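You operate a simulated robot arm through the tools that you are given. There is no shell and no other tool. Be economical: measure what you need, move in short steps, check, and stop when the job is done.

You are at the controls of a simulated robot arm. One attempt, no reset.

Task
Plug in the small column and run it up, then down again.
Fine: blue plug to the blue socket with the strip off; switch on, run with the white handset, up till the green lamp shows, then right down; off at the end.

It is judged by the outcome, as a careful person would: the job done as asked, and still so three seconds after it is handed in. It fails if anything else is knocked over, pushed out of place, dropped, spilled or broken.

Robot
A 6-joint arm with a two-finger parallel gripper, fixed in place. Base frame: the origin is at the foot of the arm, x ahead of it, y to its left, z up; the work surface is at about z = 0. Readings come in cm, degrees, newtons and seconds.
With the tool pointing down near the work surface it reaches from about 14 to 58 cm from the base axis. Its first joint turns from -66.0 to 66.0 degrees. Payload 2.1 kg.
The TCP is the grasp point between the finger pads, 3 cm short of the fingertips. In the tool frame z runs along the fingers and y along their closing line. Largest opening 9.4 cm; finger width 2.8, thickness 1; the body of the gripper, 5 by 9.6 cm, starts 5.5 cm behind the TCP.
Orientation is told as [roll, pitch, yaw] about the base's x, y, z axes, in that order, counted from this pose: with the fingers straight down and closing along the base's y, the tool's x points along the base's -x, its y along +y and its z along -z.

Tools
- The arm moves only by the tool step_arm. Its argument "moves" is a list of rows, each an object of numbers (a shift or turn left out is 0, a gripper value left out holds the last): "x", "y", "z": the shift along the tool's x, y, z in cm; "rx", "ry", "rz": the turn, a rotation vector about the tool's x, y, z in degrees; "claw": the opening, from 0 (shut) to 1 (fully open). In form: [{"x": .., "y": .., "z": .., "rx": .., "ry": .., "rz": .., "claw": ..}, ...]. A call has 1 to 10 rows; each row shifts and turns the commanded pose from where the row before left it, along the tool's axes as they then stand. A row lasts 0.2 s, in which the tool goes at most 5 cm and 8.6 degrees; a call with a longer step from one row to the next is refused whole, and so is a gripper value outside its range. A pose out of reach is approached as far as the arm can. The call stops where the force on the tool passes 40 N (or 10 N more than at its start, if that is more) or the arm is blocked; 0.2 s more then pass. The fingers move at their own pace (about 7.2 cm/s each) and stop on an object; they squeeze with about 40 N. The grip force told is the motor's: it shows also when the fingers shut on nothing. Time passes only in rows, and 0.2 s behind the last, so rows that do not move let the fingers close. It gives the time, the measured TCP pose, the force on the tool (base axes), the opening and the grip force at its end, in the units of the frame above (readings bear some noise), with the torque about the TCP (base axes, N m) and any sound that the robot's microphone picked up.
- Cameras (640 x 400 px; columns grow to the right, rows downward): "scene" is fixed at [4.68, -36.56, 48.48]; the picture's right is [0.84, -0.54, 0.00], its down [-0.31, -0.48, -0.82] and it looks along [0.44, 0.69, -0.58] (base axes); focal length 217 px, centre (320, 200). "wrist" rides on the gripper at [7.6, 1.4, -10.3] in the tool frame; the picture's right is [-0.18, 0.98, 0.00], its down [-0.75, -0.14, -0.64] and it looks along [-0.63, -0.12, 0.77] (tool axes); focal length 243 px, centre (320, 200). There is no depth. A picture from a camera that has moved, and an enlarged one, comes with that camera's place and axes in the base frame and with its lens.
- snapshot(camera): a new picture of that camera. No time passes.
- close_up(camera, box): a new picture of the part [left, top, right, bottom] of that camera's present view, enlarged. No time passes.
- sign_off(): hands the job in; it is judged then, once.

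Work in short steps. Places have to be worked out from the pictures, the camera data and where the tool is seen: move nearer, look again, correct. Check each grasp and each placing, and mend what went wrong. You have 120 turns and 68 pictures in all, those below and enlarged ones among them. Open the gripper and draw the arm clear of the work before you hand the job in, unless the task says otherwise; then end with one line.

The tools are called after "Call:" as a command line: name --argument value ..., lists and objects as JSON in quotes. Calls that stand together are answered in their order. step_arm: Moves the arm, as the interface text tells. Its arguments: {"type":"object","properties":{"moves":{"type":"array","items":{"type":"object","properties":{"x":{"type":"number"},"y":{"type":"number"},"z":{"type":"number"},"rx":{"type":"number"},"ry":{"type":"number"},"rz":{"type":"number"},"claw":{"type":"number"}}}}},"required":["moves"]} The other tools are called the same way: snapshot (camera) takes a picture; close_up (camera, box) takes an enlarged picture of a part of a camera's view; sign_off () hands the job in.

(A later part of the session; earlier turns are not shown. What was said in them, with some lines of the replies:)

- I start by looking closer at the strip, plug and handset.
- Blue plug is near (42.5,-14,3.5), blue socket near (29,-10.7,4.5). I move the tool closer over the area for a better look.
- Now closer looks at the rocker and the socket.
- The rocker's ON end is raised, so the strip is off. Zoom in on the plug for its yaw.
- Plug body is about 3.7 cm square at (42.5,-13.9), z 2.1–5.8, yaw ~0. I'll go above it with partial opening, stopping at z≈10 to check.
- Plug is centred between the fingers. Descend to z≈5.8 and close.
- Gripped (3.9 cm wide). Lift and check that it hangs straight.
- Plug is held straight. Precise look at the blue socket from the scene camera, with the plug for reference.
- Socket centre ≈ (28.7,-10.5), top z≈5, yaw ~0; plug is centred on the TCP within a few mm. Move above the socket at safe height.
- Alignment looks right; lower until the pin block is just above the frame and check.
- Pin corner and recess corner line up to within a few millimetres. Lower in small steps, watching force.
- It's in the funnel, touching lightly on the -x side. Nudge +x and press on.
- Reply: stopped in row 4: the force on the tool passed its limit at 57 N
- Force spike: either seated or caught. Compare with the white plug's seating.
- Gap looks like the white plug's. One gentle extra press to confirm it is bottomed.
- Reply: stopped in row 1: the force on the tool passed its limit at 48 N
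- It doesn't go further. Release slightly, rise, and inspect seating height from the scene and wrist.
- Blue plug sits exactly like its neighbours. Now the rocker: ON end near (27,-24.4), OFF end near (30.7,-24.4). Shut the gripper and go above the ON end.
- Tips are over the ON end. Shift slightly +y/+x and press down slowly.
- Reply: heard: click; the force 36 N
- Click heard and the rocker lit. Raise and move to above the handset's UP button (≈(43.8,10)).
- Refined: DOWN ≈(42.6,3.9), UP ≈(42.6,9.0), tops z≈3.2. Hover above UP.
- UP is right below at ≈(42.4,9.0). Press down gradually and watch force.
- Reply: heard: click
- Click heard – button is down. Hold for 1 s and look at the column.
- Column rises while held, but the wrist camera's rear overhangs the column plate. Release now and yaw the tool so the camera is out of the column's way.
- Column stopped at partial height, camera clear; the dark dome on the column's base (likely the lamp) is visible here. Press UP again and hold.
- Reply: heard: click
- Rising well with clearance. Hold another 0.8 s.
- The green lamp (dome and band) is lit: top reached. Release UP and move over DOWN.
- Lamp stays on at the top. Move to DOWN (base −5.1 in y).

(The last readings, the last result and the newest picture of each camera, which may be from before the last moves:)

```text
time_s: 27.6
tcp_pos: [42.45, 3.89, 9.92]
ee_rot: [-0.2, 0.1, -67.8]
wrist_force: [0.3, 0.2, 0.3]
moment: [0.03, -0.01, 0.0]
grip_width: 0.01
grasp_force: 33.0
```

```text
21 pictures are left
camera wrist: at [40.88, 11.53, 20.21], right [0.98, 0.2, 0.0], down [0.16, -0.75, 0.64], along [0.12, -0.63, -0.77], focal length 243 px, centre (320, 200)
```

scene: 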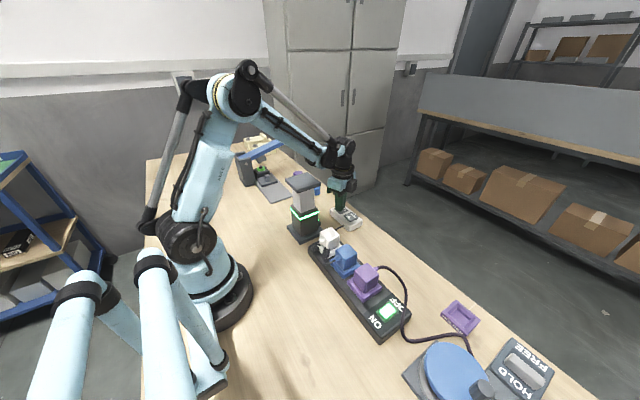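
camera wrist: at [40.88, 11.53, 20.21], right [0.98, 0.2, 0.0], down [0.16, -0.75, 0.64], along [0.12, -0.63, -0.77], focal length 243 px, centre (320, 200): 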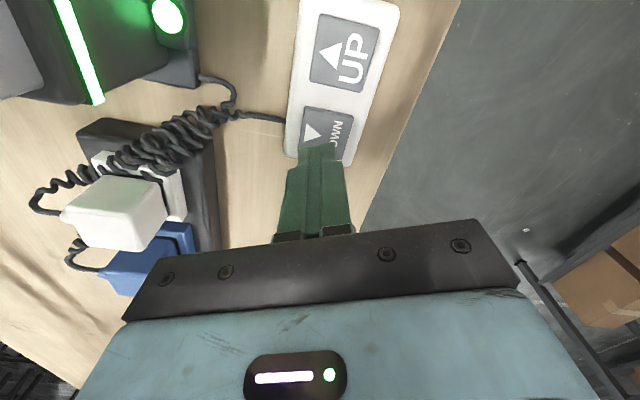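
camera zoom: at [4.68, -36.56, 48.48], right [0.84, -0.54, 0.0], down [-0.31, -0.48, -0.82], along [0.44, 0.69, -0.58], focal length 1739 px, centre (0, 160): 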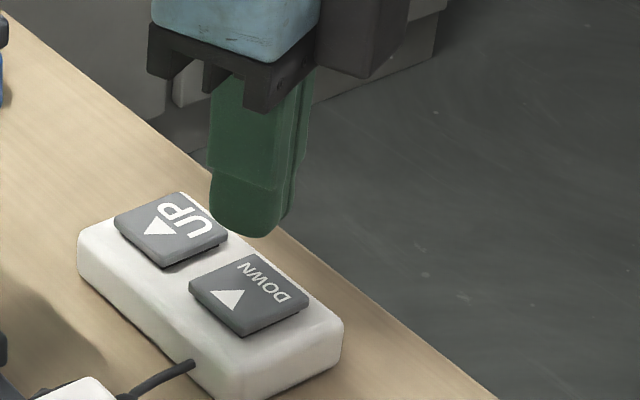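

Over DOWN. Press and hold, then check.

Call:
step_arm --moves '[{"z": 2}, {"z": 1.3}, {"z": 0.3}, {"z": 0.2}, {"z": 0.1}, {}, {}, {}, {}, {}]'

Call:
step_arm --moves '[{}, {}, {}, {}, {}, {}]'

Call:
close_up --camera "scene" --box '[270, 150, 430, 250]'

```text
time_s: 29.8
tcp_pos: [42.38, 4.16, 5.94]
ee_rot: [-0.1, 0.3, -67.9]
wrist_force: [-0.7, 0.6, 2.5]
moment: [-0.01, 0.01, 0.04]
grip_width: 0.0
grasp_force: 32.8
heard: click
```

```text
time_s: 31.2
tcp_pos: [42.55, 4.02, 5.98]
ee_rot: [-0.2, 0.3, -67.9]
wrist_force: [-0.6, -1.0, 3.5]
moment: [-0.03, -0.02, -0.02]
grip_width: 0.0
grasp_force: 33.5
```

```text
4.00 times, centred on (350, 200) of scene
camera zoom: at [4.68, -36.56, 48.48], right [0.84, -0.54, 0.0], down [-0.31, -0.48, -0.82], along [0.44, 0.69, -0.58], focal length 869 px, centre (200, 200)
```

zoom: 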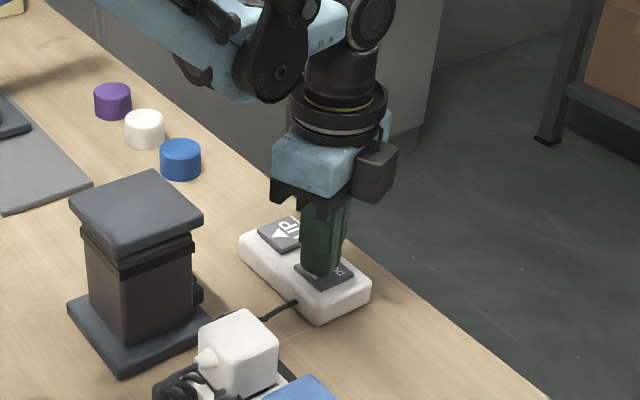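

Nearly down, lamp off. Hold DOWN another couple of seconds to reach the bottom.

Call:
step_arm --moves '[{}, {}, {}, {}, {}, {}, {}, {}, {}, {}]'

Call:
close_up --camera "scene" --box '[270, 150, 430, 250]'

```text
time_s: 33.4
tcp_pos: [42.35, 4.05, 5.87]
ee_rot: [-0.2, 0.1, -68.0]
wrist_force: [0.5, 0.0, 3.8]
moment: [-0.04, -0.02, -0.01]
grip_width: 0.0
grasp_force: 33.5
```

```text
4.00 times, centred on (350, 200) of scene
camera zoom: at [4.68, -36.56, 48.48], right [0.84, -0.54, 0.0], down [-0.31, -0.48, -0.82], along [0.44, 0.69, -0.58], focal length 869 px, centre (200, 200)
```

zoom: 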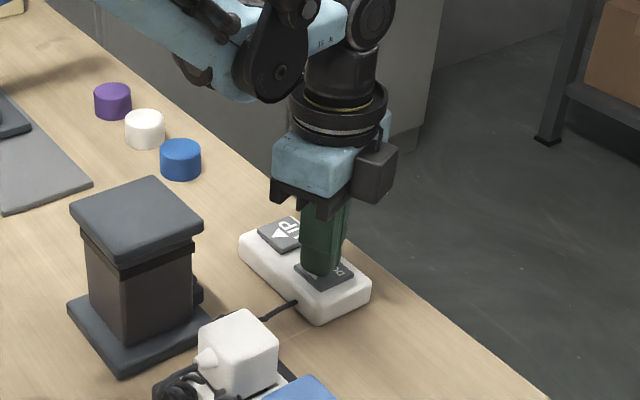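

Right down, lamp off. Release, rise and yaw back to 0.

Call:
step_arm --moves '[{"z": -3}, {"z": -4, "rz": -8.5}, {"z": -4, "rz": -8.5}, {"z": -2, "rz": -8.5}, {"rz": -8.5}, {"rz": -8.5}, {"rz": -8.5}, {"rz": -8.5}, {"rz": -8.4}]'

Call:
step_arm --moves '[{"y": -4, "x": 1.6}, {"y": -4, "x": 1.8}, {"y": -4, "x": 1.8}, {"y": -4, "x": 1.8}, {"y": -4, "x": 1.8}, {"y": -4, "x": 1.8}, {"y": -4, "x": 1.8}, {}]'

Call:
close_up --camera "scene" --box '[270, 150, 430, 250]'

Call:
snapshot --camera "wrist"

```text
time_s: 35.4
tcp_pos: [42.53, 4.02, 19.02]
ee_rot: [0.0, 0.3, 0.1]
wrist_force: [0.3, 0.3, -0.6]
moment: [0.0, 0.02, 0.0]
grip_width: 0.0
grasp_force: 33.1
```

```text
time_s: 37.2
tcp_pos: [30.1, -23.86, 19.03]
ee_rot: [0.1, 0.2, 0.0]
wrist_force: [-0.1, 0.1, -0.1]
moment: [0.03, -0.01, 0.02]
grip_width: 0.0
grasp_force: 32.7
```

```text
4.00 times, centred on (350, 200) of scene
camera zoom: at [4.68, -36.56, 48.48], right [0.84, -0.54, 0.0], down [-0.31, -0.48, -0.82], along [0.44, 0.69, -0.58], focal length 869 px, centre (200, 200)
```

zoom: 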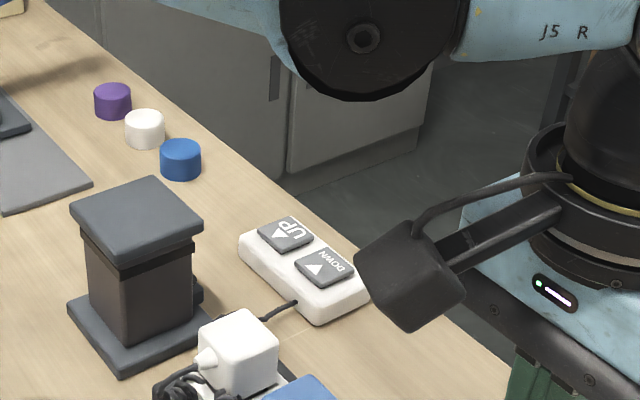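

```text
17 pictures are left
camera wrist: at [22.58, -22.47, 29.41], right [0.18, 0.98, 0.0], down [0.76, -0.14, 0.64], along [0.63, -0.12, -0.77], focal length 243 px, centre (320, 200)
```

wrist: 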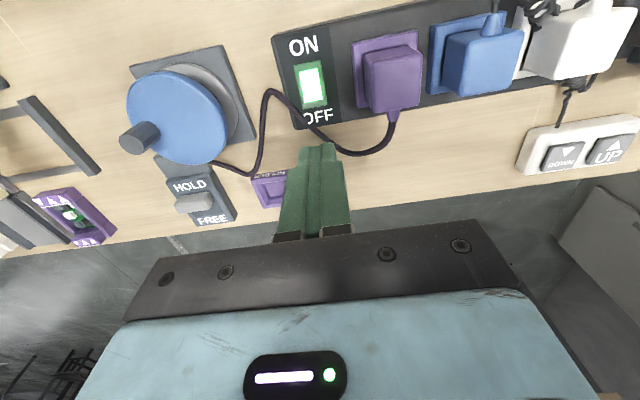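

Rocker centre ≈(28.6,-24.5), lit; OFF end at x≈30.6, cable beyond x≈32. Descend over the OFF half at (29.9,-24.2).

Call:
step_arm --moves '[{"z": 4, "x": 0.2, "y": -0.35}, {"z": 3.5}, {"z": 2}, {}]'

Call:
close_up --camera "wrist" --box '[220, 60, 420, 200]'

Call:
close_up --camera "scene" --box '[340, 250, 440, 330]'

```text
time_s: 38.2
tcp_pos: [29.92, -24.27, 9.6]
ee_rot: [0.0, 0.3, 0.0]
wrist_force: [0.5, -0.3, -1.0]
moment: [0.04, 0.0, -0.02]
grip_width: 0.0
grasp_force: 33.2
```

```text
2.86 times, centred on (320, 130) of wrist
camera zoom: at [22.24, -22.86, 19.83], right [0.18, 0.98, 0.0], down [0.76, -0.14, 0.64], along [0.63, -0.12, -0.77], focal length 693 px, centre (320, 400)
```

zoom: 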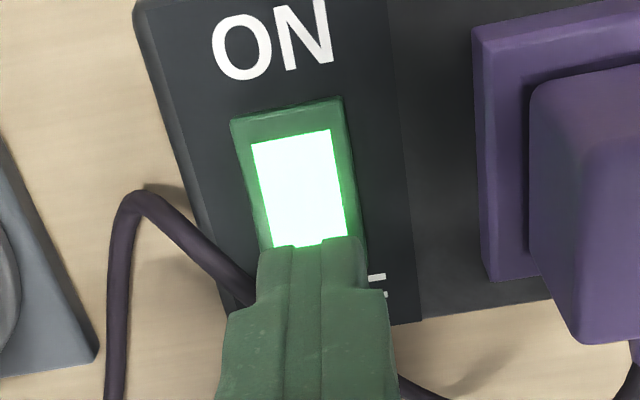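

```text
5.00 times, centred on (390, 290) of scene
camera zoom: at [4.68, -36.56, 48.48], right [0.84, -0.54, 0.0], down [-0.31, -0.48, -0.82], along [0.44, 0.69, -0.58], focal length 1087 px, centre (-30, -250)
```

zoom: 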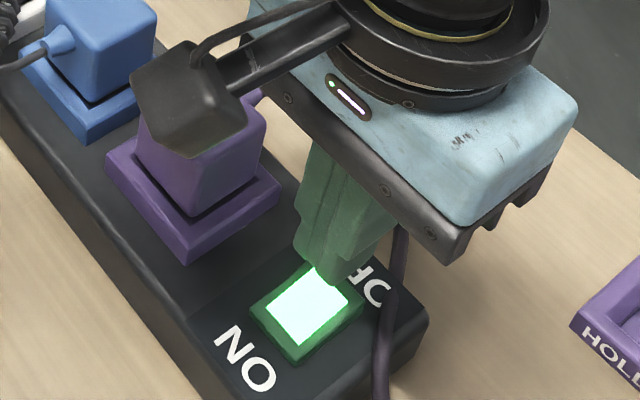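

Tip is over the OFF half and clear of the cable. Press.

Call:
step_arm --moves '[{"z": 1}, {"z": 0.5}, {"z": 0.3}, {"z": 0.3}, {"z": 0.3}, {}]'

```text
time_s: 39.5
tcp_pos: [29.95, -24.24, 7.36]
ee_rot: [0.2, 0.3, 0.0]
wrist_force: [1.1, -0.8, 8.3]
moment: [-0.05, 0.05, 0.03]
grip_width: 0.01
grasp_force: 33.2
heard: click
stopped in row 6: the force on the tool passed its limit at 48 N (the readings are from after the stop); the commanded pose is now the measured one
```

Click heard. Rise, move clear and open, then look.

Call:
step_arm --moves '[{"z": -2}, {"z": -4}, {"z": -4}, {"z": -4}, {"z": -4, "y": 2}, {"y": 4, "z": -2, "claw": 1}, {"y": 4, "claw": 1}, {"y": 4}, {"y": 4}, {"y": 4}]'

Call:
snapshot --camera "scene"

Call:
close_up --camera "scene" --box '[270, 180, 430, 330]'

Call:
snapshot --camera "wrist"

```text
time_s: 41.6
tcp_pos: [30.0, -2.42, 27.51]
ee_rot: [0.2, 0.2, -0.1]
wrist_force: [-0.1, -0.3, 1.1]
moment: [0.01, -0.01, 0.01]
grip_width: 9.43
grasp_force: 0.0
```

```text
14 pictures are left
```

scene: 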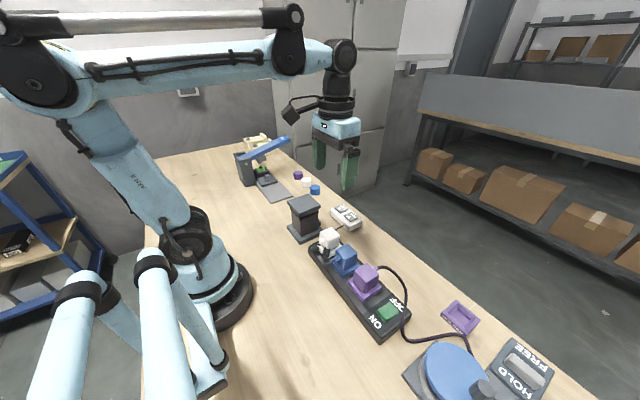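

```text
2.67 times, centred on (350, 255) of scene
camera zoom: at [4.68, -36.56, 48.48], right [0.84, -0.54, 0.0], down [-0.31, -0.48, -0.82], along [0.44, 0.69, -0.58], focal length 580 px, centre (240, 53)
```

zoom: 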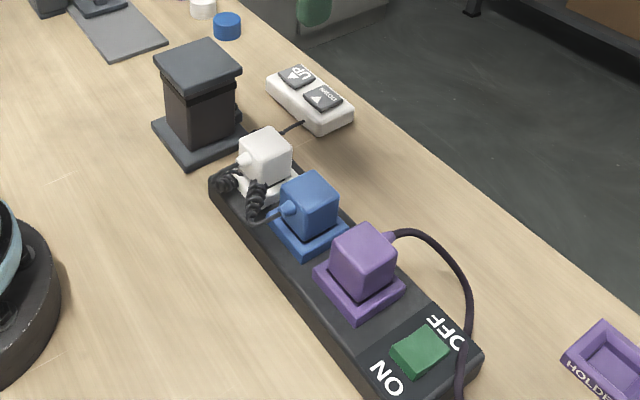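

```text
12 pictures are left
camera wrist: at [22.35, -1.1, 37.78], right [0.19, 0.98, 0.0], down [0.76, -0.14, 0.64], along [0.63, -0.12, -0.77], focal length 243 px, centre (320, 200)
```

wrist: 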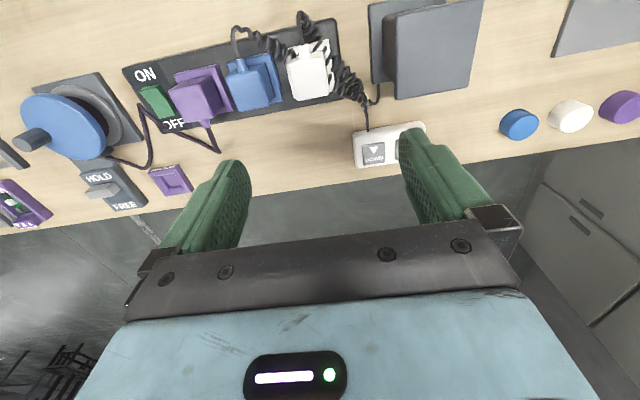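

The strip is off, the rocker is dark, the column is fully down, the plug is seated, nothing else has moved, and the arm is clear with the gripper open. I'm handing it in.

Call:
sign_off

```text
The job is handed in.
```

The blue plug went into the blue socket with the strip off; I switched on and ran the column with the white handset, up until the green lamp lit (in two presses, stopping partway to turn the wrist camera clear of the column), then right down, and switched the strip off.
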